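You operate a simulated robot arm through the tools that you are given. There is no shell and no other tool.

The job below is to be done with a simulated robot arm. You get a single attempt, and the scene is never put back.

JOB
Unload the brass coil from the red reel onto the bench.
Fine: brake on HOLD first, both reel arms out, hub to LOOSE; lay it by the other coils.

The check looks at the end state, three seconds after you hand in, the way a careful person would. Anything else that was tipped, shoved, dropped, spilled or broken makes it a failure.

ROBOT AND FRAMES
A 7-joint arm with a fingered hand, fixed in place. Base frame: the origin is on the floor under the middle of its stand, x ahead of it, y to its left, z up. Lengths are in mm, angles in rad, forces in N, time in s.
It reaches about 1228 mm from its shoulder. Its first joint turns from -2.007 to 2.007 rad. Payload 5 kg.
Tool frame: the origin (TCP) lies between the finger pads and is the grasp point; the fingertips stand 32 mm ahead of it; z points along the fingers, y is the line along which they close. The gripper opens to 160 mm; its body begins 89 mm behind the TCP. The gripper is a hand of 4 fingers: y runs from the thumb to the fingers, the wrist lies at [0, 0, -267] in the tool frame, and closing takes about 1.5 s.
Orientation is told as [roll, pitch, yaw] about the base's x, y, z axes, in that order, counted from this pose: with the fingers straight down and closing along the base's y, the tool's x points along the base's -x, its y along +y and its z along -z.

CONTROLS
- The arm moves only by the tool nudge_tool. Its argument "plan" is a list of rows, each a list of 7 numbers: the shift along the base's x, y, z in mm, then the turn, a rotation vector about the base's x, y, z in rad, then the opening, from 0 (shut) to 1 (fully open). In form: [[dx, dy, dz, rx, ry, rz, gripper], ...]. A call has 1 to 20 rows; each row is the pose to reach, as a shift and turn from the pose commanded when the call began. A row lasts 0.2 s, in which the tool goes at most 50 mm and 0.15 rad; a call with a longer step from one row to the next is refused whole, and so is a gripper value outside its range. A pose out of reach is approached as far as the arm can. The call stops where the force on the tool passes 40 N (or 10 N more than at its start, if that is more) or the arm is blocked; 0.2 s more then pass. Each finger travels about 45 mm/s and halts on what it meets, pressing with about 28 N; the grip force reading is that of the motor and also rises with nothing between the fingers. The clock runs only during rows and for 0.2 s after the last one: add rows that repeat a pose to give the fingers time. The reply holds the time, the measured pose of the TCP, the force on the tool along the base axes, the opening and the grip force, in the units named above and with some noise, with the torque about the TCP (base axes, N m) and any sound that the robot's microphone picked up.
- Cameras (640 x 400 px; columns grow to the right, rows downward): "scene" is fixed at [219.8, -500.9, 1683.3]; the picture's right is [0.49, -0.87, 0.00], its down [-0.64, -0.36, -0.67] and it looks along [0.59, 0.33, -0.74] (base axes); focal length 304 px, centre (320, 200). "wrist" rides on the gripper at [80, -4, -114] in the tool frame; the picture's right is [0.05, 1.00, 0.00], its down [-0.82, 0.04, -0.58] and it looks along [-0.58, 0.03, 0.82] (tool axes); focal length 265 px, centre (320, 200). There is no depth. A picture from a camera that has moved, and an enlarged one, comes with that camera's place and axes in the base frame and with its lens.
- get_image(camera): a new picture of that camera. No time passes.
- raise_lower(by): slides the trunk up (or, below 0, down) by that many mm; the arm rides with it, the base frame stays. It gives what a move gives, with no picture.
- hand_shape(shape): the hand has 4 fingers and takes this shape, open, in about a second: jaw (thumb against the fingers, like two jaws); tri (thumb and two fingers); tip (a fingertip pinch); poke (one finger out to press); point (the index stretched); flat (the hand flat); cup (the hand cupped); fist (a fist). The gripper value then closes the fingers along that shape, each until it touches; the sizes above hold for jaw. It gives what a move gives, with no picture.
- zoom(camera, box): a new picture of the part [left, top, right, bottom] of that camera's present view, enlarged. No time passes.
- sign_off(): hands the job in; it is judged then, once.

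Nothing tells you positions but the pictures and the camera data. Unless the task says otherwise, let go and move clear before handing in.

The tools are called by a JSON object that holds its "api" and its "payload". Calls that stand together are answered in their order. nudge_tool: Moves the arm, as the interface text tells. Its arguments: {"type":"object","properties":{"plan":{"type":"array","items":{"type":"array","items":{"type":"number"}}}},"required":["plan"]} The other tools are called the same way: raise_lower (by) moves the trunk up or down; hand_shape (shape) gives the hand a shape; get_image (camera) takes a picture; zoom (camera, box) takes an enlarged picture of a part of a camera's view; sign_off () hands the job in.

At the start:

```text
t: 0.0
tcp_pos: [667.6, 257.9, 1282.3]
tool_rot: [0.0, 0.0, 0.001]
wrist_force: [-0.2, 0.3, 0.1]
torque: [0.02, 0.02, -0.03]
grip_width: 160.0
grasp_force: 0.0
shape: jaw
trunk travel left (down, up): [-625.0, 365.0]
```

scene: 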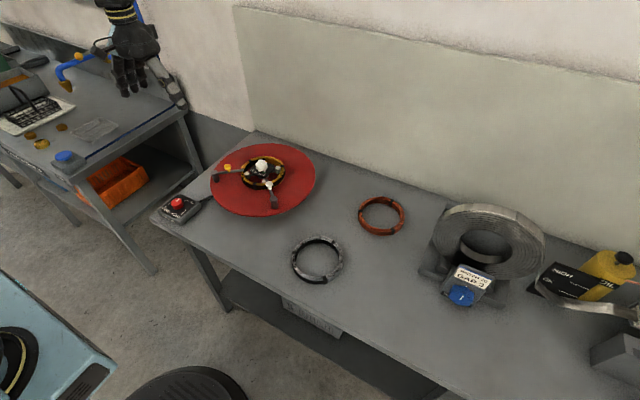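
wrist: 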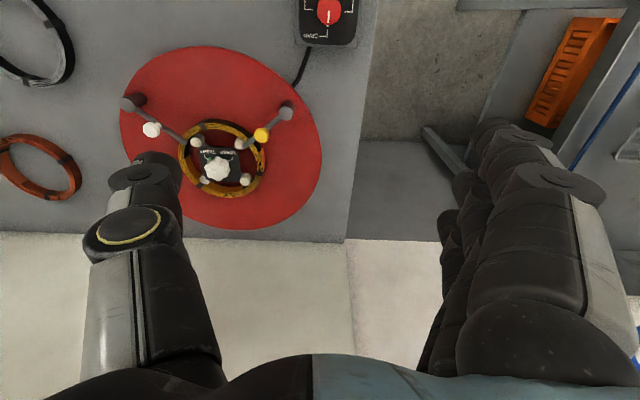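

I see a bench with a red reel holding a brass coil, a control box with a red knob beside it, and two other coils (orange and dark grey) on the bench. I'll zoom in for details before I move.

{"api": "zoom", "payload": {"camera": "scene", "box": [140, 120, 340, 245]}}

{"api": "zoom", "payload": {"camera": "wrist", "box": [100, 30, 340, 240]}}

{"api": "zoom", "payload": {"camera": "wrist", "box": [280, 0, 380, 62]}}

{"api": "zoom", "payload": {"camera": "scene", "box": [260, 170, 460, 295]}}

```text
3.20 times, centred on (240, 182) of scene
camera zoom: at [219.8, -500.9, 1683.3], right [0.49, -0.87, 0.0], down [-0.64, -0.36, -0.67], along [0.59, 0.33, -0.74], focal length 974 px, centre (576, 256)
```

zoom: 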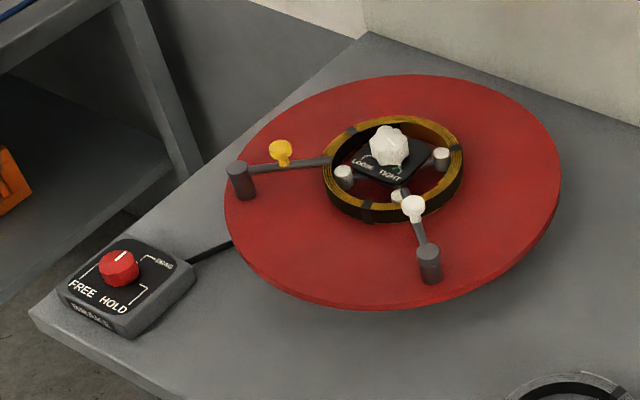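

```text
1.90 times, centred on (220, 135) of wrist
camera zoom: at [588.4, 255.0, 1396.2], right [-0.05, 1.0, 0.0], down [0.82, 0.04, 0.58], along [0.58, 0.03, -0.82], focal length 506 px, centre (510, 324)
```

zoom: 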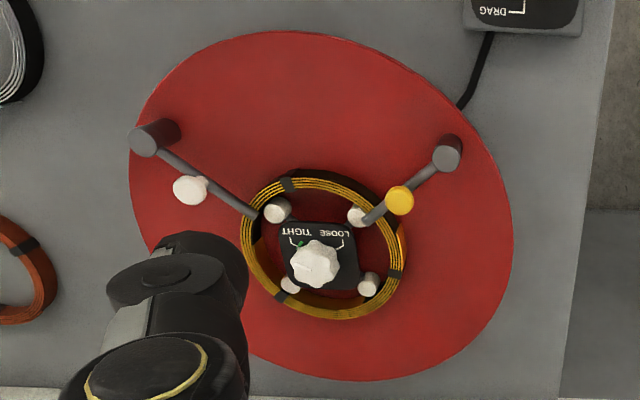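

```text
6.40 times, centred on (330, 31) of wrist
camera zoom: at [588.4, 255.0, 1396.2], right [-0.05, 1.0, 0.0], down [0.82, 0.04, 0.58], along [0.58, 0.03, -0.82], focal length 1699 px, centre (256, 1282)
```

zoom: 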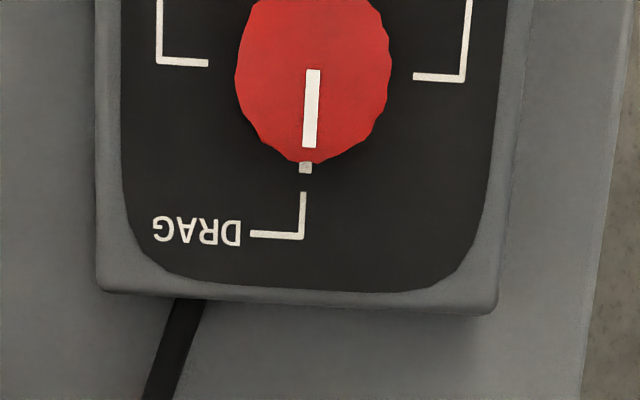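

```text
3.20 times, centred on (360, 232) of scene
camera zoom: at [219.8, -500.9, 1683.3], right [0.49, -0.87, 0.0], down [-0.64, -0.36, -0.67], along [0.59, 0.33, -0.74], focal length 974 px, centre (192, 96)
```

zoom: 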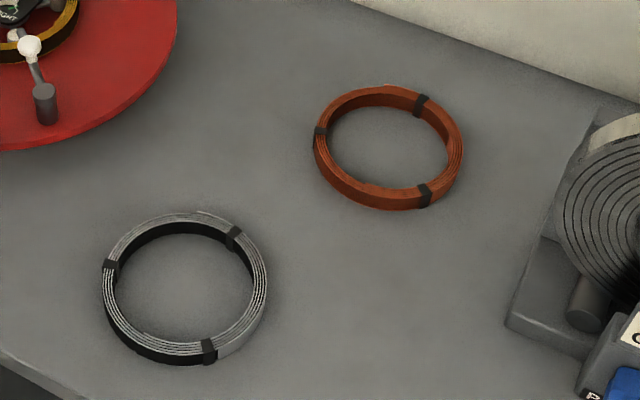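

The brake knob appears to point at DRAG, near x 588, y 265, z 910. The hub sits near x 829, y 82, with the yellow and white arms overlapping the coil. I'll bring the wrist camera over the brake box first to see it more closely.

{"api": "nudge_tool", "payload": {"plan": [[-15, 2, -40, 0, 0, 0, 1], [-30, 4, -80, 0, 0, 0, 1], [-45, 5, -120, 0, 0, 0, 1], [-60, 6, -160, 0, 0, 0, 1], [-78, 8, -200, 0, 0, 0, 1], [-78, 8, -200, 0, 0, 0, 1]]}}

{"api": "get_image", "payload": {"camera": "wrist"}}

{"api": "get_image", "payload": {"camera": "scene"}}

```text
t: 1.4
tcp_pos: [591.0, 267.0, 1080.4]
tool_rot: [0.001, -0.001, 0.001]
wrist_force: [-0.2, 0.8, 0.0]
torque: [0.01, 0.01, 0.02]
grip_width: 160.0
grasp_force: 0.0
shape: jaw
trunk travel left (down, up): [-625.0, 365.0]
```

```text
taken
camera wrist: at [510.2, 262.5, 1194.9], right [-0.05, 1.0, 0.0], down [0.82, 0.04, 0.58], along [0.58, 0.03, -0.82], focal length 265 px, centre (320, 200)
```

wrist: 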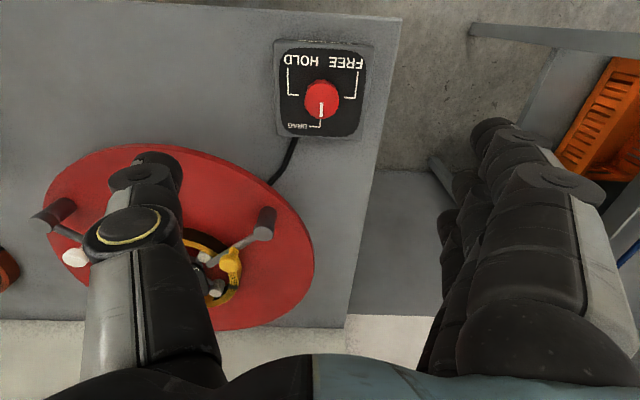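

```text
taken
```

scene: 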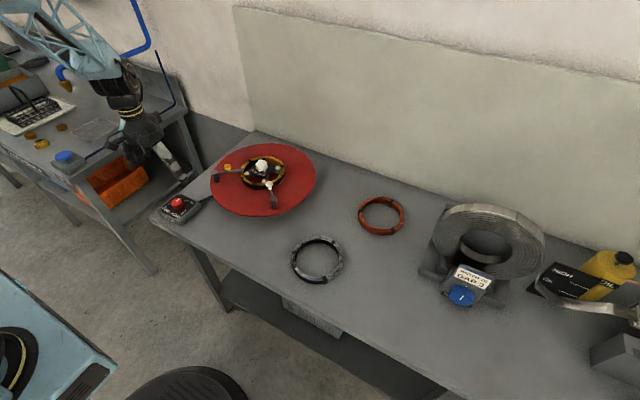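

The knob is at about x 585, y 268 with its pointer at DRAG (toward +x). HOLD lies on the -y side. I'll zoom in to pin down the knob geometry.

{"api": "zoom", "payload": {"camera": "wrist", "box": [260, 30, 388, 150]}}

{"api": "zoom", "payload": {"camera": "scene", "box": [145, 180, 225, 230]}}

{"api": "zoom", "payload": {"camera": "scene", "box": [200, 130, 330, 225]}}

```text
3.33 times, centred on (324, 90) of wrist
camera zoom: at [510.2, 262.5, 1194.9], right [-0.05, 1.0, 0.0], down [0.82, 0.04, 0.58], along [0.58, 0.03, -0.82], focal length 885 px, centre (307, 567)
```

zoom: 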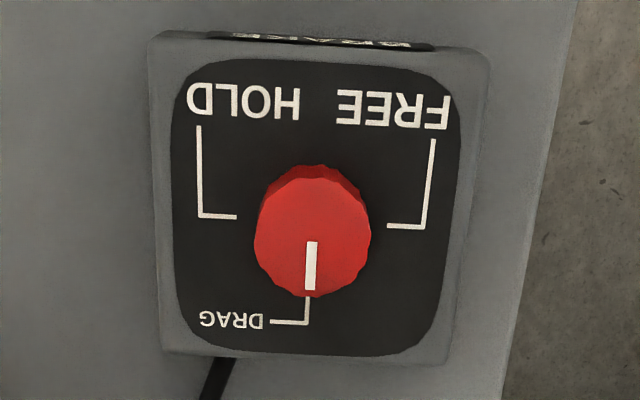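

```text
8.00 times, centred on (185, 205) of scene
camera zoom: at [219.8, -500.9, 1683.3], right [0.49, -0.87, 0.0], down [-0.64, -0.36, -0.67], along [0.59, 0.33, -0.74], focal length 2434 px, centre (1400, 160)
```

zoom: 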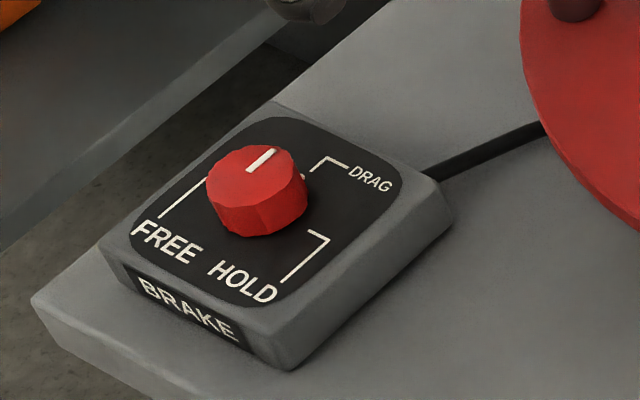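

```text
4.21 times, centred on (265, 178) of scene
camera zoom: at [219.8, -500.9, 1683.3], right [0.49, -0.87, 0.0], down [-0.64, -0.36, -0.67], along [0.59, 0.33, -0.74], focal length 1281 px, centre (552, 295)
```

zoom: 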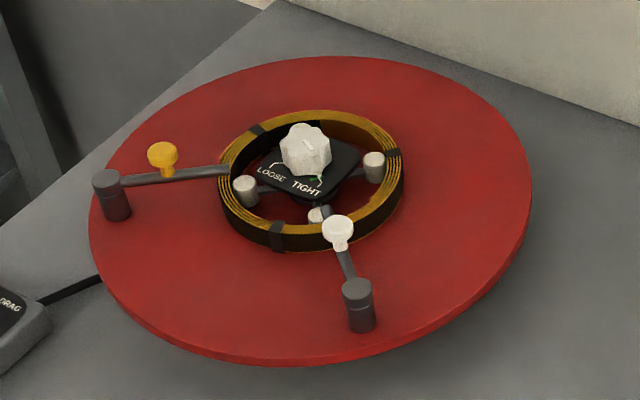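

The knob top is near (586, 268, 909) with a diameter of about 36 mm, on a box whose top is at about z 890. I'll turn the hand to +0.75 rad with the opening reduced, so the 90° clockwise turn fits in the wrist range. Then I'll lower for a closer look.

{"api": "nudge_tool", "payload": {"plan": [[-1, 0, -13, 0, 0, 0.125, 0.9], [-2, 0, -26, 0, 0, 0.25, 0.8], [-3, 1, -39, 0, 0, 0.375, 0.7], [-4, 1, -52, 0, 0, 0.5, 0.6], [-5, 1, -65, 0, 0, 0.625, 0.5], [-5, 1, -80, 0, 0, 0.75, 0.5], [-5, 1, -80, 0, 0, 0.75, 0.5], [-5, 1, -80, 0, 0, 0.75, 0.5]]}}

{"api": "get_image", "payload": {"camera": "wrist"}}

{"api": "zoom", "payload": {"camera": "scene", "box": [100, 100, 260, 230]}}

```text
t: 3.2
tcp_pos: [585.9, 266.1, 1001.4]
tool_rot: [0.001, 0.0, 0.751]
wrist_force: [0.4, 0.9, -0.9]
torque: [0.03, -0.03, 0.0]
grip_width: 80.7
grasp_force: 0.0
shape: jaw
trunk travel left (down, up): [-625.0, 365.0]
```

```text
taken
camera wrist: at [530.9, 210.0, 1115.3], right [-0.72, 0.7, 0.0], down [0.57, 0.59, 0.58], along [0.4, 0.41, -0.82], focal length 265 px, centre (320, 200)
```

wrist: 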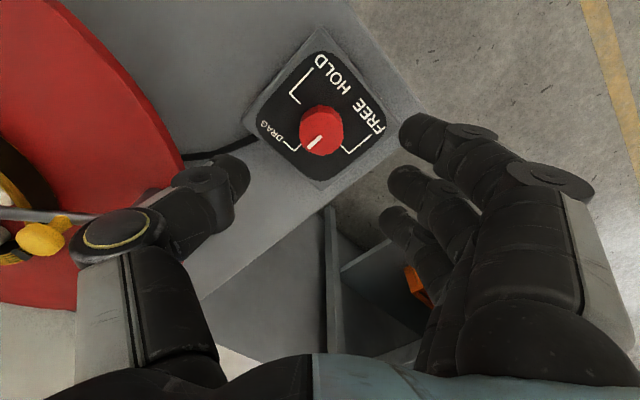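

```text
3.08 times, centred on (180, 165) of scene
camera zoom: at [219.8, -500.9, 1683.3], right [0.49, -0.87, 0.0], down [-0.64, -0.36, -0.67], along [0.59, 0.33, -0.74], focal length 936 px, centre (751, 308)
```

zoom: 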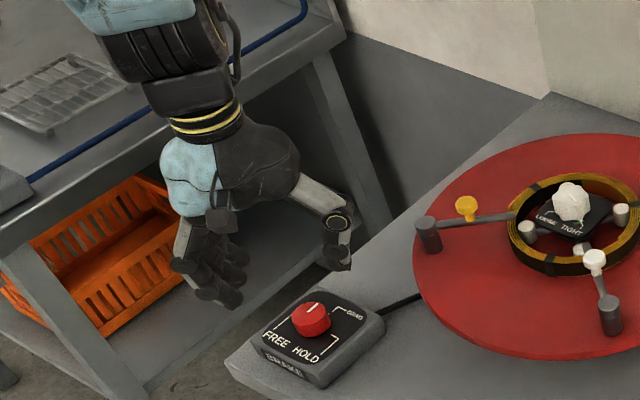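

The knob is almost under the TCP, within about 3 mm. I'll lower toward it and check clearance.

{"api": "nudge_tool", "payload": {"plan": [[-1, 0, -30, 0, 0, 0, 0.5], [-2, 0, -60, 0, 0, 0, 0.5], [-2, 0, -66, 0, 0, 0, 0.5], [-2, 0, -66, 0, 0, 0, 0.5]]}}

{"api": "get_image", "payload": {"camera": "wrist"}}

{"api": "zoom", "payload": {"camera": "scene", "box": [120, 150, 230, 230]}}

```text
t: 4.2
tcp_pos: [582.8, 266.2, 934.4]
tool_rot: [0.0, -0.001, 0.749]
wrist_force: [-0.4, -0.3, -0.3]
torque: [-0.03, 0.01, -0.01]
grip_width: 80.9
grasp_force: 0.0
shape: jaw
trunk travel left (down, up): [-625.0, 365.0]
```

```text
taken
camera wrist: at [527.9, 209.9, 1049.2], right [-0.72, 0.7, 0.0], down [0.57, 0.59, 0.58], along [0.4, 0.41, -0.82], focal length 265 px, centre (320, 200)
```

wrist: 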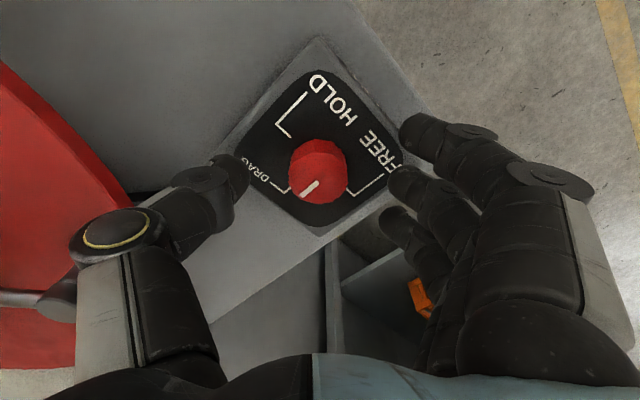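

```text
5.00 times, centred on (175, 190) of scene
camera zoom: at [219.8, -500.9, 1683.3], right [0.49, -0.87, 0.0], down [-0.64, -0.36, -0.67], along [0.59, 0.33, -0.74], focal length 1521 px, centre (1045, 250)
```

zoom: 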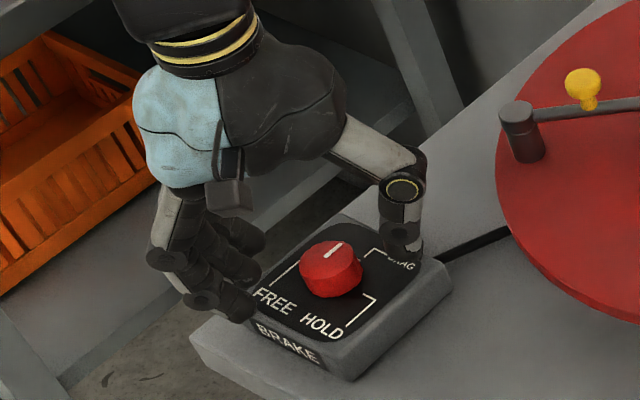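

{"api": "zoom", "payload": {"camera": "wrist", "box": [220, 30, 420, 250]}}

```text
1.82 times, centred on (320, 140) of wrist
camera zoom: at [527.9, 209.9, 1049.2], right [-0.72, 0.7, 0.0], down [0.57, 0.59, 0.58], along [0.4, 0.41, -0.82], focal length 483 px, centre (320, 309)
```

zoom: 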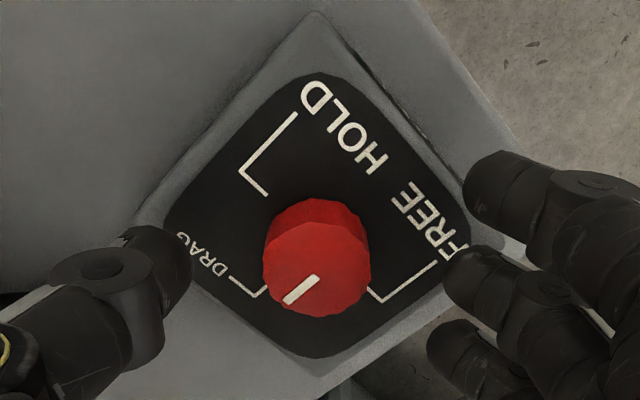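

The panel is at z ≈ 890 and the knob centre is about (584.6, 268). I'll shift slightly, lower so the fingertips are just above the panel, and close on the knob.

{"api": "nudge_tool", "payload": {"plan": [[1.5, 1.5, -3, 0, 0, 0, 0.5], [1.5, 1.5, -6, 0, 0, 0, 0.4], [1.5, 1.5, -6, 0, 0, 0, 0.3], [1.5, 1.5, -6, 0, 0, 0, 0.2], [1.5, 1.5, -6, 0, 0, 0, 0.1], [1.5, 1.5, -6, 0, 0, 0, 0.1], [1.5, 1.5, -6, 0, 0, 0, 0.1]]}}

{"api": "get_image", "payload": {"camera": "wrist"}}

{"api": "zoom", "payload": {"camera": "scene", "box": [120, 150, 230, 230]}}

```text
t: 5.8
tcp_pos: [586.0, 267.5, 928.7]
tool_rot: [0.0, 0.0, 0.75]
wrist_force: [5.2, -4.9, -0.4]
torque: [-0.02, -0.07, -0.02]
grip_width: 14.9
grasp_force: 19.9
shape: jaw
trunk travel left (down, up): [-625.0, 365.0]
```

```text
taken
camera wrist: at [530.0, 210.5, 1043.6], right [-0.72, 0.7, 0.0], down [0.57, 0.59, 0.58], along [0.4, 0.41, -0.82], focal length 265 px, centre (320, 200)
```

wrist: 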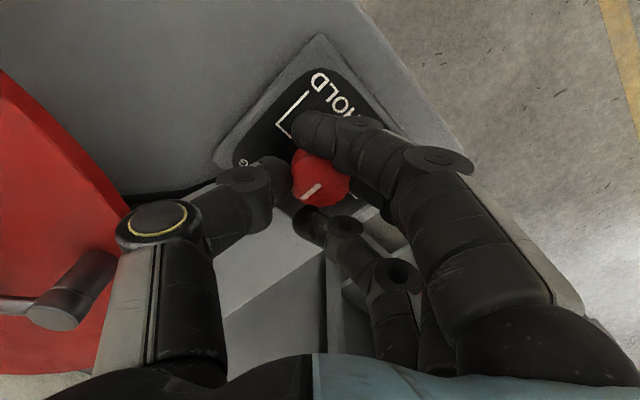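

```text
5.00 times, centred on (175, 190) of scene
camera zoom: at [219.8, -500.9, 1683.3], right [0.49, -0.87, 0.0], down [-0.64, -0.36, -0.67], along [0.59, 0.33, -0.74], focal length 1521 px, centre (1045, 250)
```

zoom: 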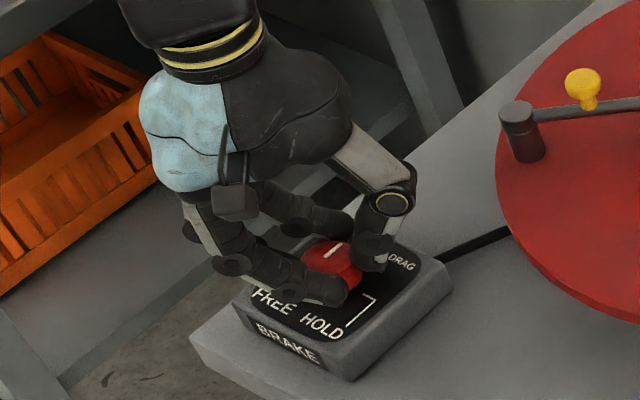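

The fingers are wrapped around the knob. Now I'll turn it clockwise (negative about z) toward HOLD, pausing halfway to check.

{"api": "nudge_tool", "payload": {"plan": [[0, 0, 0, 0, 0, 0, 0.05], [0, 0, 0, 0, 0, -0.1, 0.05], [0, 0, 0, 0, 0, -0.2, 0.05], [0, 0, 0, 0, 0, -0.3, 0.05], [0, 0, 0, 0, 0, -0.4, 0.05], [0, 0, 0, 0, 0, -0.5, 0.05], [0, 0, 0, 0, 0, -0.6, 0.05], [0, 0, 0, 0, 0, -0.7, 0.05], [0, 0, 0, 0, 0, -0.8, 0.05]]}}

{"api": "get_image", "payload": {"camera": "wrist"}}

{"api": "zoom", "payload": {"camera": "scene", "box": [120, 150, 230, 230]}}

```text
t: 7.8
tcp_pos: [585.9, 267.2, 930.0]
tool_rot: [0.0, 0.001, -0.053]
wrist_force: [4.7, -20.5, -5.0]
torque: [-0.28, -0.09, -0.01]
grip_width: 13.9
grasp_force: 28.5
shape: jaw
trunk travel left (down, up): [-625.0, 365.0]
```

```text
taken
camera wrist: at [505.5, 268.2, 1044.0], right [0.0, 1.0, 0.0], down [0.82, 0.0, 0.58], along [0.58, 0.0, -0.82], focal length 265 px, centre (320, 200)
```

wrist: 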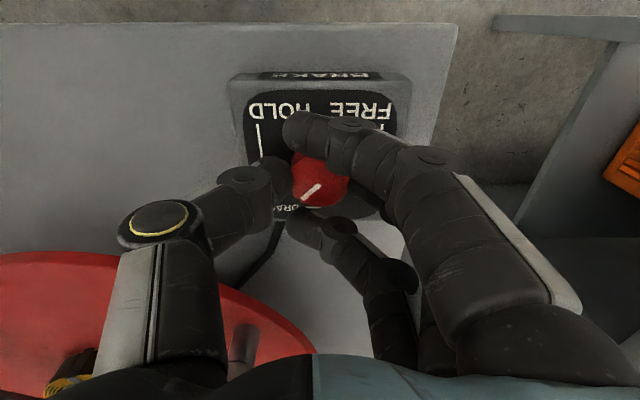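

```text
5.00 times, centred on (175, 190) of scene
camera zoom: at [219.8, -500.9, 1683.3], right [0.49, -0.87, 0.0], down [-0.64, -0.36, -0.67], along [0.59, 0.33, -0.74], focal length 1521 px, centre (1045, 250)
```

zoom: 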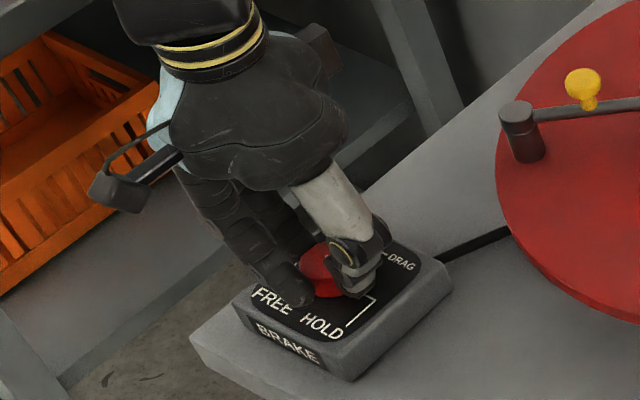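

The knob is turning with the hand, with about 0.8 rad done. I'll ease the side force slightly and turn the rest of the way.

{"api": "nudge_tool", "payload": {"plan": [[0, -1.5, 0, 0, 0, 0, 0.05], [0, -1.5, 0, 0, 0, -0.1, 0.05], [0, -1.5, 0, 0, 0, -0.2, 0.05], [0, -1.5, 0, 0, 0, -0.3, 0.05], [0, -1.5, 0, 0, 0, -0.4, 0.05], [0, -1.5, 0, 0, 0, -0.5, 0.05], [0, -1.5, 0, 0, 0, -0.6, 0.05], [0, -1.5, 0, 0, 0, -0.7, 0.05], [0, -1.5, 0, 0, 0, -0.77, 0.05]]}}

{"api": "get_image", "payload": {"camera": "wrist"}}

{"api": "zoom", "payload": {"camera": "scene", "box": [120, 150, 230, 230]}}

```text
t: 9.8
tcp_pos: [584.0, 266.6, 929.5]
tool_rot: [0.0, 0.0, -0.823]
wrist_force: [-6.0, -12.0, 0.1]
torque: [-0.2, 0.05, 0.01]
grip_width: 13.5
grasp_force: 28.4
shape: jaw
trunk travel left (down, up): [-625.0, 365.0]
```

```text
taken
camera wrist: at [527.2, 323.1, 1043.6], right [0.7, 0.72, 0.0], down [0.59, -0.57, 0.58], along [0.41, -0.4, -0.82], focal length 265 px, centre (320, 200)
```

wrist: 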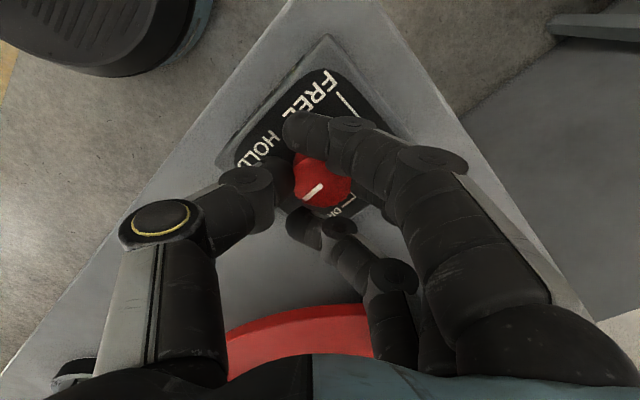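

```text
5.00 times, centred on (175, 190) of scene
camera zoom: at [219.8, -500.9, 1683.3], right [0.49, -0.87, 0.0], down [-0.64, -0.36, -0.67], along [0.59, 0.33, -0.74], focal length 1521 px, centre (1045, 250)
```

zoom: 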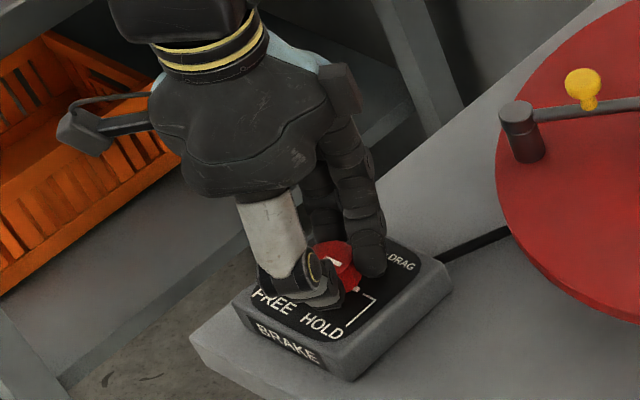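

The knob appears to have turned the full 90°. I'll open the fingers, lift clear, and check the pointer.

{"api": "nudge_tool", "payload": {"plan": [[0, 0, 0, 0, 0, 0, 0.2], [0, 0, 0, 0, 0, 0, 0.35], [0, 0, 0, 0, 0, 0, 0.45], [0, 0, 0, 0, 0, 0, 0.5], [0, 0, 0, 0, 0, 0, 0.5], [0, 0, 20, 0, 0, 0, 0.5], [0, 0, 60, 0, 0, 0, 0.5], [0, 0, 100, 0, 0, 0, 0.5]]}}

{"api": "zoom", "payload": {"camera": "wrist", "box": [220, 30, 420, 190]}}

{"api": "zoom", "payload": {"camera": "scene", "box": [120, 150, 230, 230]}}

```text
t: 11.6
tcp_pos: [584.4, 265.9, 1031.0]
tool_rot: [0.0, 0.0, -0.821]
wrist_force: [1.0, 0.2, 0.2]
torque: [0.0, -0.04, 0.02]
grip_width: 79.3
grasp_force: 0.0
shape: jaw
trunk travel left (down, up): [-625.0, 365.0]
```

```text
2.50 times, centred on (320, 110) of wrist
camera zoom: at [526.4, 322.4, 1145.4], right [0.7, 0.72, 0.0], down [0.59, -0.57, 0.58], along [0.41, -0.4, -0.82], focal length 664 px, centre (320, 425)
```

zoom: 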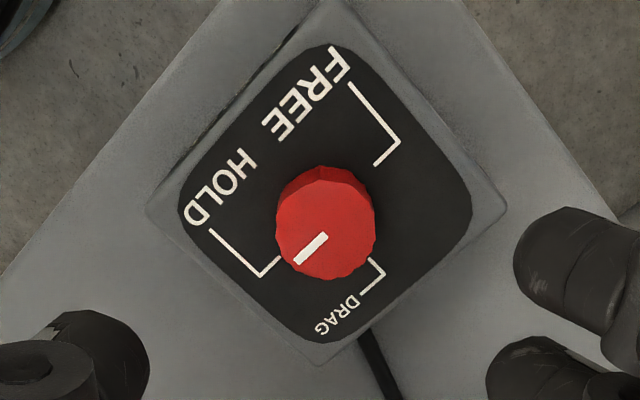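

```text
5.00 times, centred on (175, 190) of scene
camera zoom: at [219.8, -500.9, 1683.3], right [0.49, -0.87, 0.0], down [-0.64, -0.36, -0.67], along [0.59, 0.33, -0.74], focal length 1521 px, centre (1045, 250)
```

zoom: 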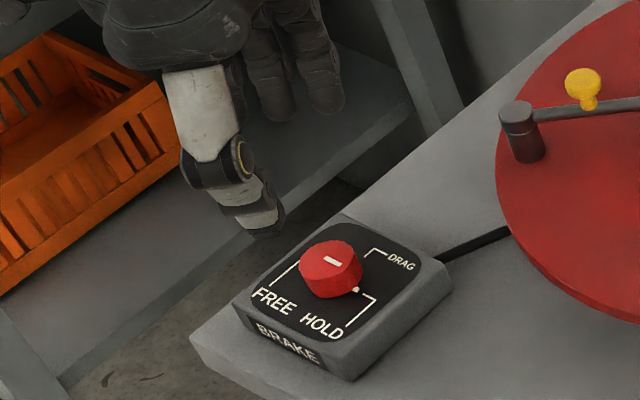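

The brake pointer is now at HOLD. Next I'll move up and over the reel to study the arms, hub knob and coil.

{"api": "nudge_tool", "payload": {"plan": [[0, 0, 45, 0, 0, 0.1, 0.5], [5, -5, 90, 0, 0, 0.2, 0.5], [35, -30, 119, 0, 0, 0.3, 0.5], [70, -60, 119, 0, 0, 0.4, 0.5], [105, -90, 119, 0, 0, 0.5, 0.5], [140, -120, 119, 0, 0, 0.6, 0.5], [175, -150, 119, 0, 0, 0.7, 0.5], [210, -180, 119, 0, 0, 0.82, 0.5], [215, -184, 119, 0, 0, 0.82, 0.5], [215, -184, 119, 0, 0, 0.82, 0.5]]}}

{"api": "get_image", "payload": {"camera": "wrist"}}

{"api": "get_image", "payload": {"camera": "scene"}}

```text
t: 13.8
tcp_pos: [799.2, 83.9, 1150.6]
tool_rot: [-0.002, 0.0, 0.001]
wrist_force: [-0.2, 0.6, 0.1]
torque: [0.04, -0.01, 0.01]
grip_width: 79.0
grasp_force: 0.0
shape: jaw
trunk travel left (down, up): [-625.0, 365.0]
```

```text
taken
camera wrist: at [719.2, 80.1, 1264.4], right [-0.05, 1.0, 0.0], down [0.82, 0.04, 0.58], along [0.58, 0.03, -0.82], focal length 265 px, centre (320, 200)
```

wrist: 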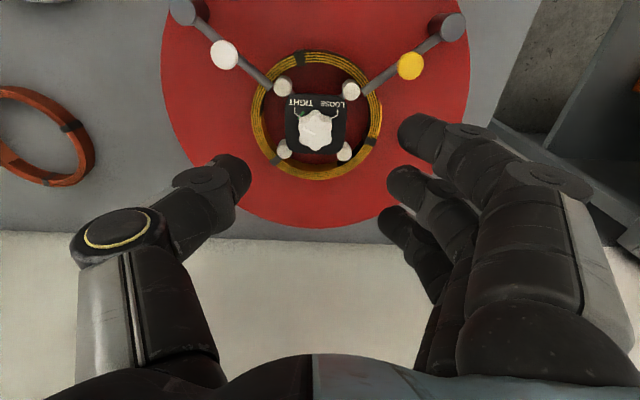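

```text
taken
```

scene: 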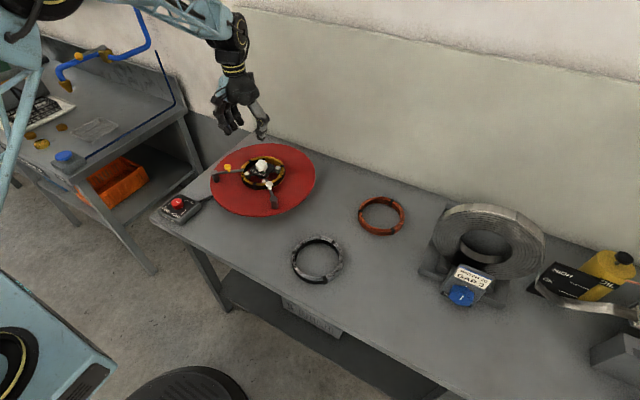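

{"api": "zoom", "payload": {"camera": "wrist", "box": [150, 0, 480, 200]}}

{"api": "zoom", "payload": {"camera": "wrist", "box": [245, 40, 395, 190]}}

{"api": "zoom", "payload": {"camera": "scene", "box": [225, 145, 305, 215]}}

```text
1.94 times, centred on (315, 100) of wrist
camera zoom: at [719.2, 80.1, 1264.4], right [-0.05, 1.0, 0.0], down [0.82, 0.04, 0.58], along [0.58, 0.03, -0.82], focal length 515 px, centre (330, 394)
```

zoom: 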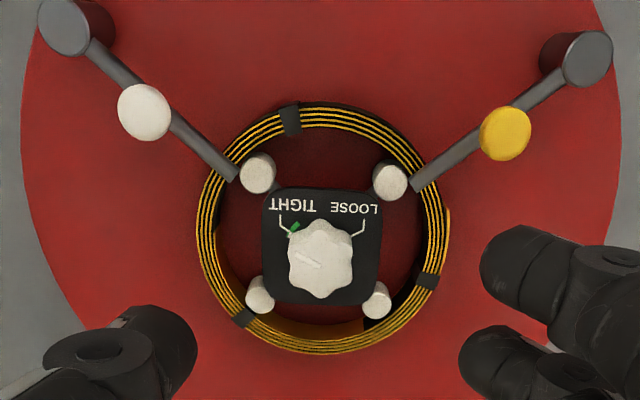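

```text
2.67 times, centred on (320, 115) of wrist
camera zoom: at [719.2, 80.1, 1264.4], right [-0.05, 1.0, 0.0], down [0.82, 0.04, 0.58], along [0.58, 0.03, -0.82], focal length 708 px, centre (320, 427)
```

zoom: 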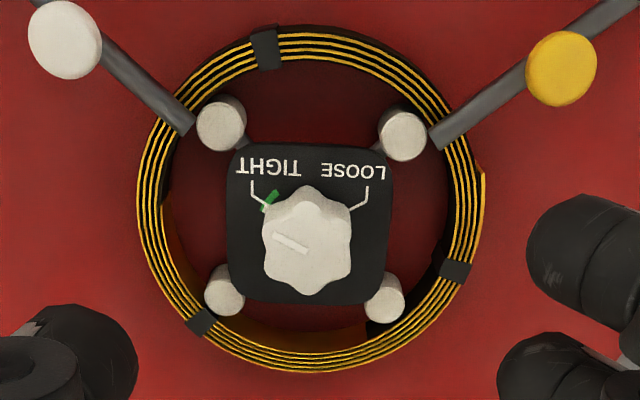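

```text
5.71 times, centred on (265, 180) of scene
camera zoom: at [219.8, -500.9, 1683.3], right [0.49, -0.87, 0.0], down [-0.64, -0.36, -0.67], along [0.59, 0.33, -0.74], focal length 1738 px, centre (634, 314)
```

zoom: 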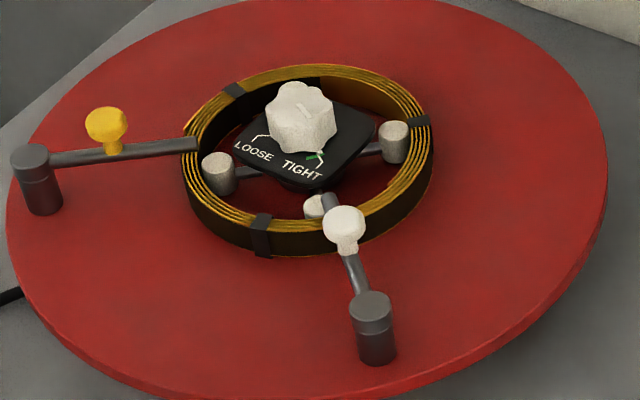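

The hub pointer is at TIGHT. I place the white handle near (757, -8, 981) on a bar pivoting at post (723, -49), and the yellow handle near (757, 169, 981) on post (724, 210). I'll align the hand over the white handle with its closing axis across the bar.

{"api": "nudge_tool", "payload": {"plan": [[-7, -14, -10, 0, 0, 0.13, 0.5], [-14, -28, -20, 0, 0, 0.26, 0.5], [-21, -44, -35, 0, 0, 0.39, 0.5], [-28, -60, -50, 0, 0, 0.52, 0.5], [-35, -76, -70, 0, 0, 0.65, 0.5], [-42, -91, -90, 0, 0, 0.78, 0.5], [-42, -91, -110, 0, 0, 0.87, 0.5], [-42, -91, -110, 0, 0, 0.87, 0.5]]}}

{"api": "get_image", "payload": {"camera": "wrist"}}

{"api": "zoom", "payload": {"camera": "scene", "box": [200, 110, 330, 220]}}

```text
t: 15.6
tcp_pos: [756.2, -9.9, 1038.3]
tool_rot: [0.002, -0.001, 0.872]
wrist_force: [0.7, 0.0, 0.4]
torque: [0.0, 0.0, 0.0]
grip_width: 79.2
grasp_force: 0.1
shape: jaw
trunk travel left (down, up): [-625.0, 365.0]
```

```text
taken
camera wrist: at [709.1, -72.3, 1153.7], right [-0.8, 0.6, 0.0], down [0.49, 0.65, 0.58], along [0.35, 0.46, -0.82], focal length 265 px, centre (320, 200)
```

wrist: 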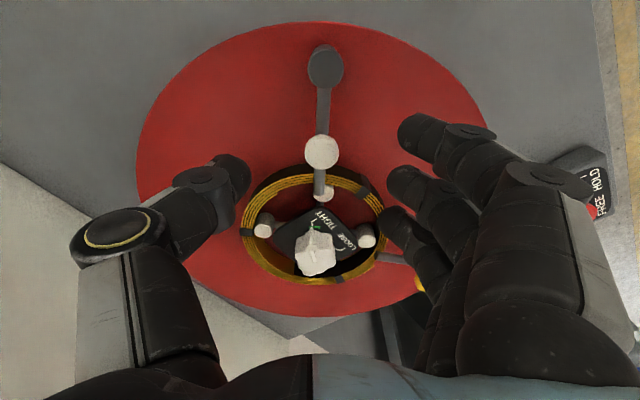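

```text
3.64 times, centred on (265, 165) of scene
camera zoom: at [219.8, -500.9, 1683.3], right [0.49, -0.87, 0.0], down [-0.64, -0.36, -0.67], along [0.59, 0.33, -0.74], focal length 1106 px, centre (520, 327)
```

zoom: 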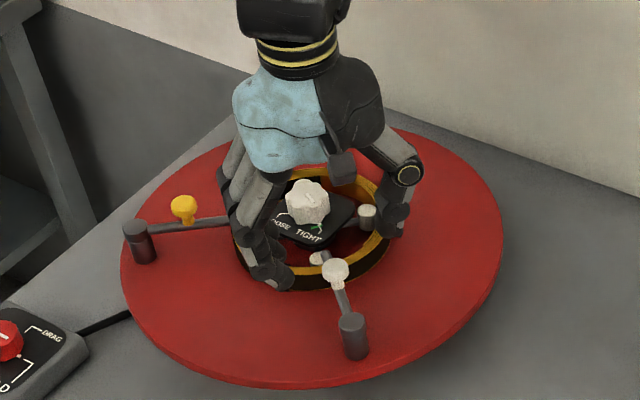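

The white handle is centred under the TCP. I'll lower so the fingertips flank the handle just above bar height, then close on it.

{"api": "nudge_tool", "payload": {"plan": [[0, 1, -25, 0, 0, 0, 0.5], [0, 1, -45, 0, 0, 0, 0.5], [0, 1, -50, 0, 0, 0, 0.5], [0, 1, -50, 0, 0, 0, 0.4]]}}

{"api": "get_image", "payload": {"camera": "wrist"}}

{"api": "zoom", "payload": {"camera": "scene", "box": [200, 110, 330, 220]}}

```text
t: 16.6
tcp_pos: [758.5, -7.9, 988.4]
tool_rot: [-0.002, -0.001, 0.87]
wrist_force: [-0.6, -0.4, -0.8]
torque: [0.0, 0.0, 0.0]
grip_width: 64.9
grasp_force: 0.1
shape: jaw
trunk travel left (down, up): [-625.0, 365.0]
```

```text
taken
camera wrist: at [709.1, -70.5, 1103.1], right [-0.8, 0.61, 0.0], down [0.49, 0.65, 0.58], along [0.35, 0.46, -0.82], focal length 265 px, centre (320, 200)
```

wrist: 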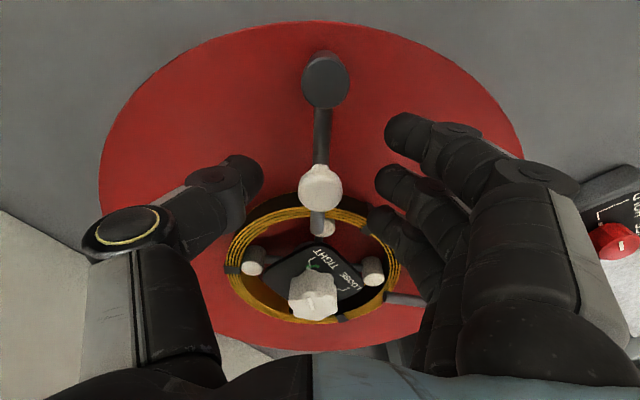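

```text
3.64 times, centred on (265, 165) of scene
camera zoom: at [219.8, -500.9, 1683.3], right [0.49, -0.87, 0.0], down [-0.64, -0.36, -0.67], along [0.59, 0.33, -0.74], focal length 1106 px, centre (520, 327)
```

zoom: 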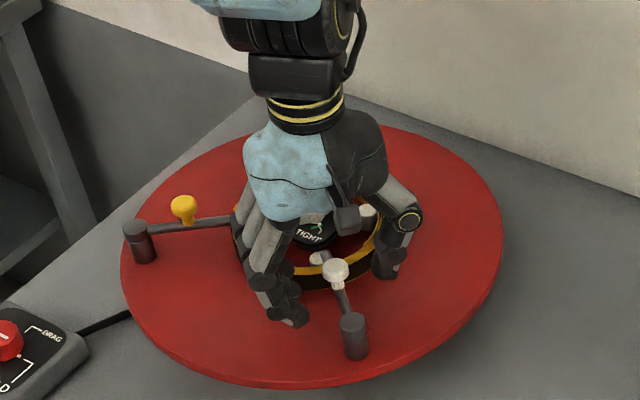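

The handle is centred between the fingers. I'll close on it now.

{"api": "nudge_tool", "payload": {"plan": [[0, 0, 0, 0, 0, 0, 0.3], [0, 0, 0, 0, 0, 0, 0.2], [0, 0, 0, 0, 0, 0, 0.1], [0, 0, 0, 0, 0, 0, 0.05], [0, 0, 0, 0, 0, 0, 0.05], [0, 0, 0, 0, 0, 0, 0.05]]}}

{"api": "get_image", "payload": {"camera": "wrist"}}

{"api": "zoom", "payload": {"camera": "scene", "box": [200, 110, 330, 220]}}

```text
t: 18.0
tcp_pos: [757.2, -7.1, 989.0]
tool_rot: [0.0, 0.001, 0.87]
wrist_force: [0.9, 0.0, -3.4]
torque: [0.31, 0.39, 0.04]
grip_width: 5.6
grasp_force: 27.6
shape: jaw
trunk travel left (down, up): [-625.0, 365.0]
```

```text
taken
camera wrist: at [709.2, -70.4, 1102.8], right [-0.8, 0.61, 0.0], down [0.49, 0.65, 0.58], along [0.35, 0.46, -0.82], focal length 265 px, centre (320, 200)
```

wrist: 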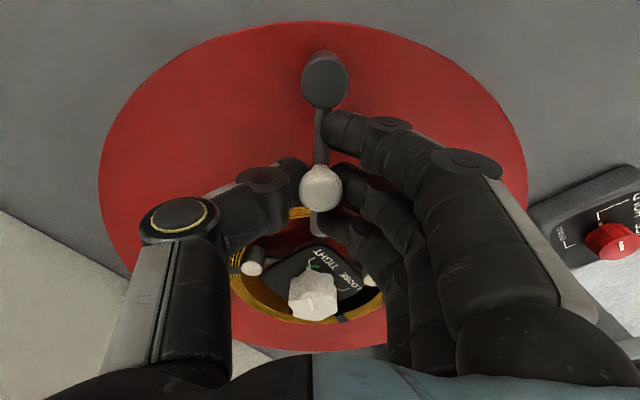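

```text
3.64 times, centred on (265, 165) of scene
camera zoom: at [219.8, -500.9, 1683.3], right [0.49, -0.87, 0.0], down [-0.64, -0.36, -0.67], along [0.59, 0.33, -0.74], focal length 1106 px, centre (520, 327)
```

zoom: 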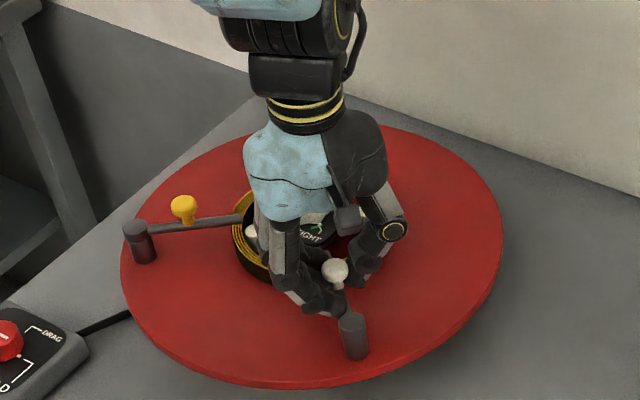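

I have hold of the white handle. I'll swing it gently clockwise about its post (toward +x, -y) and watch the forces.

{"api": "nudge_tool", "payload": {"plan": [[2, -1.8, 0, 0, 0, -0.05, 0.05], [4, -3.6, 0, 0, 0, -0.1, 0.05], [7.6, -7.6, 0, 0, 0, -0.2, 0.05], [10.8, -11.9, 0, 0, 0, -0.3, 0.05], [13.5, -16.5, 0, 0, 0, -0.4, 0.05]]}}

{"api": "get_image", "payload": {"camera": "wrist"}}

{"api": "zoom", "payload": {"camera": "scene", "box": [200, 110, 330, 220]}}

```text
t: 19.2
tcp_pos: [766.8, -21.6, 992.3]
tool_rot: [-0.001, 0.0, 0.471]
wrist_force: [-30.9, 16.3, 15.0]
torque: [1.64, 0.89, 2.06]
grip_width: 6.5
grasp_force: 27.7
shape: jaw
trunk travel left (down, up): [-625.0, 365.0]
```

```text
taken
camera wrist: at [698.5, -60.7, 1105.2], right [-0.5, 0.87, 0.0], down [0.71, 0.41, 0.58], along [0.5, 0.29, -0.82], focal length 265 px, centre (320, 200)
```

wrist: 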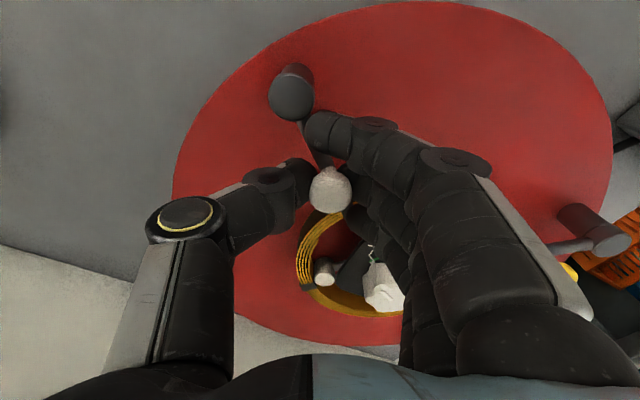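

```text
3.64 times, centred on (265, 165) of scene
camera zoom: at [219.8, -500.9, 1683.3], right [0.49, -0.87, 0.0], down [-0.64, -0.36, -0.67], along [0.59, 0.33, -0.74], focal length 1106 px, centre (520, 327)
```

zoom: 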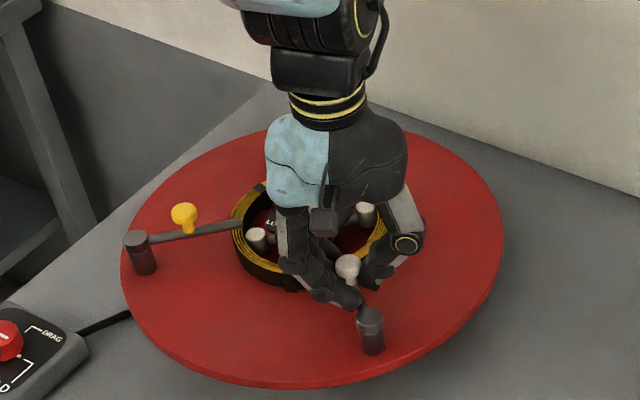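

The arm didn't pivot that way. The bar kept its direction and the disc turned slightly under the load, so I'll back off and look again before trying the other direction.

{"api": "nudge_tool", "payload": {"plan": [[-2.7, 4.6, 0, 0, 0, 0.1, 0.05], [-5.9, 8.9, 0, 0, 0, 0.2, 0.05], [-7, 9.5, 0, 0, 0, 0.3, 0.05], [-7, 9.5, 0, 0, 0, 0.4, 0.05]]}}

{"api": "get_image", "payload": {"camera": "wrist"}}

{"api": "zoom", "payload": {"camera": "scene", "box": [200, 110, 330, 220]}}

```text
t: 20.2
tcp_pos: [762.2, -14.4, 989.7]
tool_rot: [-0.002, -0.002, 0.871]
wrist_force: [-13.7, -11.4, 18.4]
torque: [0.06, 0.89, -0.3]
grip_width: 6.4
grasp_force: 27.8
shape: jaw
trunk travel left (down, up): [-625.0, 365.0]
```

```text
taken
camera wrist: at [714.3, -78.4, 1104.7], right [-0.8, 0.6, 0.0], down [0.49, 0.65, 0.58], along [0.35, 0.46, -0.82], focal length 265 px, centre (320, 200)
```

wrist: 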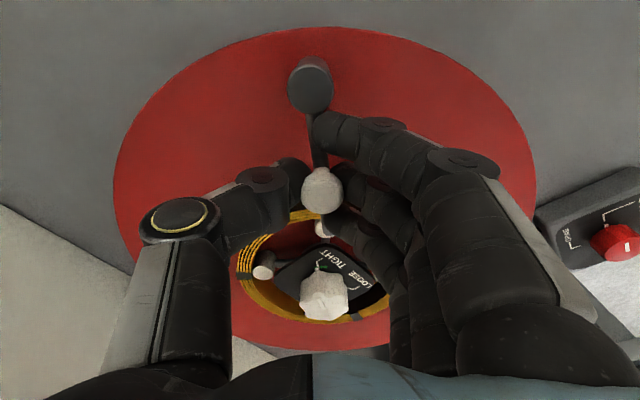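

```text
3.64 times, centred on (265, 165) of scene
camera zoom: at [219.8, -500.9, 1683.3], right [0.49, -0.87, 0.0], down [-0.64, -0.36, -0.67], along [0.59, 0.33, -0.74], focal length 1106 px, centre (520, 327)
```

zoom: 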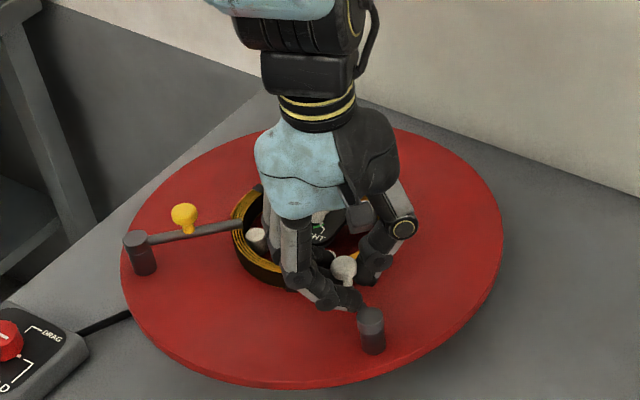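

The whole reel turned by about 0.1 rad under that push. I'll relax the residual load and then try the opposite swing (toward -x, +y) in small steps.

{"api": "nudge_tool", "payload": {"plan": [[-1.5, -1.5, 2, 0, 0, 0, 0.05], [-3.8, 0.4, 2, 0, 0, 0.05, 0.05], [-6.2, 2.3, 2, 0, 0, 0.1, 0.05], [-8.5, 4.1, 2, 0, 0, 0.15, 0.05]]}}

{"api": "get_image", "payload": {"camera": "wrist"}}

{"api": "zoom", "payload": {"camera": "scene", "box": [200, 110, 330, 220]}}

```text
t: 21.2
tcp_pos: [755.1, -11.1, 990.4]
tool_rot: [0.002, 0.0, 1.018]
wrist_force: [-3.8, -11.0, -0.2]
torque: [0.09, 0.55, 0.01]
grip_width: 5.7
grasp_force: 27.9
shape: jaw
trunk travel left (down, up): [-625.0, 365.0]
```

```text
taken
camera wrist: at [716.9, -81.3, 1105.3], right [-0.88, 0.48, 0.0], down [0.39, 0.72, 0.58], along [0.28, 0.51, -0.82], focal length 265 px, centre (320, 200)
```

wrist: 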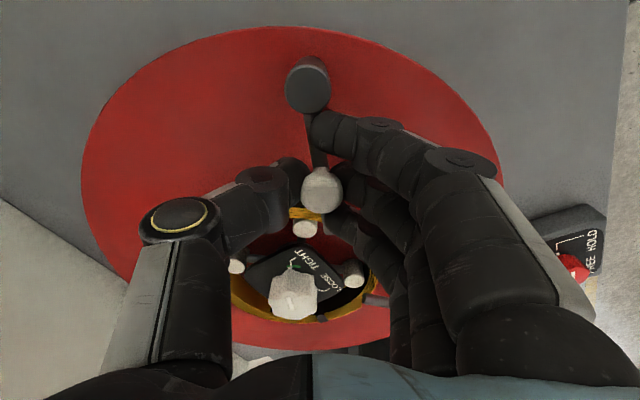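

```text
3.64 times, centred on (265, 165) of scene
camera zoom: at [219.8, -500.9, 1683.3], right [0.49, -0.87, 0.0], down [-0.64, -0.36, -0.67], along [0.59, 0.33, -0.74], focal length 1106 px, centre (520, 327)
```

zoom: 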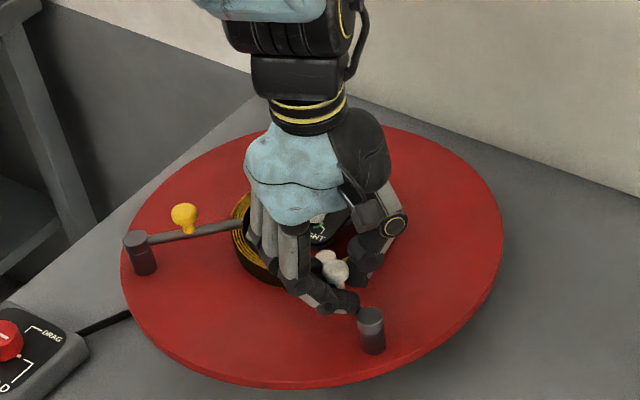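

The arm pivots freely this way with low force. I'll continue the swing in an arc around the post, which is now near (736, -59).

{"api": "nudge_tool", "payload": {"plan": [[-5.1, 0.5, 0, 0, 0, 0.1, 0.05], [-10.5, 1.5, 0, 0, 0, 0.2, 0.05], [-15.9, 2, 0, 0, 0, 0.3, 0.05], [-21.3, 2, 0, 0, 0, 0.4, 0.05], [-26.7, 1.5, 0, 0, 0, 0.5, 0.05], [-32.1, 0.3, 0, 0, 0, 0.6, 0.05]]}}

{"api": "get_image", "payload": {"camera": "wrist"}}

{"api": "zoom", "payload": {"camera": "scene", "box": [200, 110, 330, 220]}}

```text
t: 22.6
tcp_pos: [724.1, -9.1, 990.7]
tool_rot: [0.0, -0.002, 1.622]
wrist_force: [8.7, -8.2, -5.8]
torque: [-0.07, 0.38, 0.3]
grip_width: 5.1
grasp_force: 27.9
shape: jaw
trunk travel left (down, up): [-625.0, 365.0]
```

```text
taken
camera wrist: at [732.2, -89.4, 1105.3], right [-0.99, -0.1, 0.0], down [-0.08, 0.81, 0.58], along [-0.06, 0.58, -0.82], focal length 265 px, centre (320, 200)
```

wrist: 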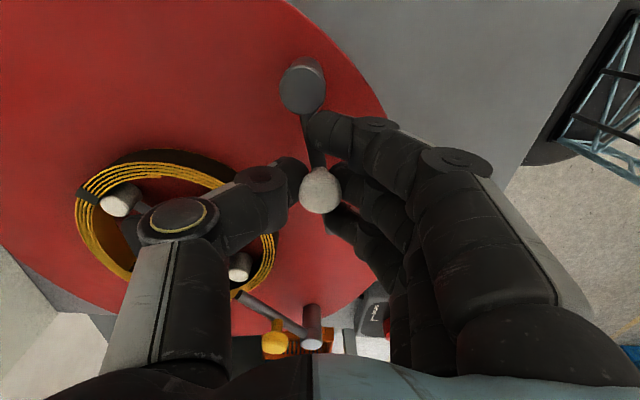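

```text
3.64 times, centred on (265, 165) of scene
camera zoom: at [219.8, -500.9, 1683.3], right [0.49, -0.87, 0.0], down [-0.64, -0.36, -0.67], along [0.59, 0.33, -0.74], focal length 1106 px, centre (520, 327)
```

zoom: 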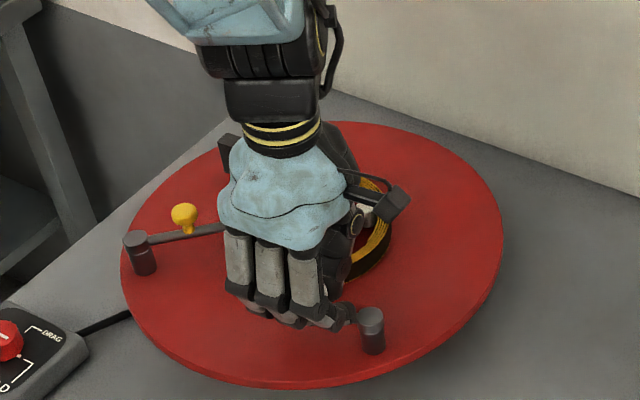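

The white arm is now about 50° round, still moving freely. I'll continue the arc.

{"api": "nudge_tool", "payload": {"plan": [[-5.1, -2, 0, 0, 0, 0.1, 0.05], [-10, -4.2, 0, 0, 0, 0.2, 0.05], [-14.6, -6.8, 0, 0, 0, 0.3, 0.05], [-18.9, -10, 0, 0, 0, 0.4, 0.05], [-22.9, -13.5, 0, 0, 0, 0.5, 0.05]]}}

{"api": "get_image", "payload": {"camera": "wrist"}}

{"api": "zoom", "payload": {"camera": "scene", "box": [200, 110, 330, 220]}}

```text
t: 23.8
tcp_pos: [700.8, -21.9, 991.8]
tool_rot: [0.0, -0.003, 2.122]
wrist_force: [10.5, 0.8, -4.7]
torque: [-0.12, 0.31, 0.44]
grip_width: 4.3
grasp_force: 27.8
shape: jaw
trunk travel left (down, up): [-625.0, 365.0]
```

```text
taken
camera wrist: at [747.2, -88.0, 1105.2], right [-0.82, -0.57, 0.0], down [-0.46, 0.67, 0.58], along [-0.33, 0.48, -0.82], focal length 265 px, centre (320, 200)
```

wrist: 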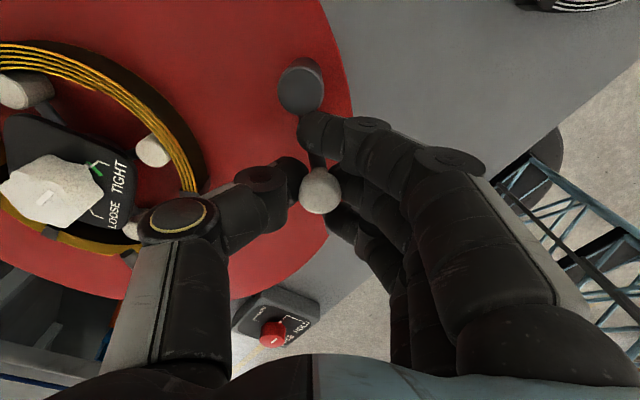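

```text
3.64 times, centred on (265, 165) of scene
camera zoom: at [219.8, -500.9, 1683.3], right [0.49, -0.87, 0.0], down [-0.64, -0.36, -0.67], along [0.59, 0.33, -0.74], focal length 1106 px, centre (520, 327)
```

zoom: 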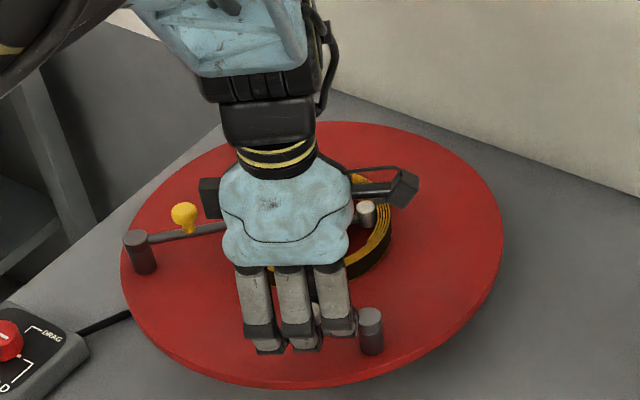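

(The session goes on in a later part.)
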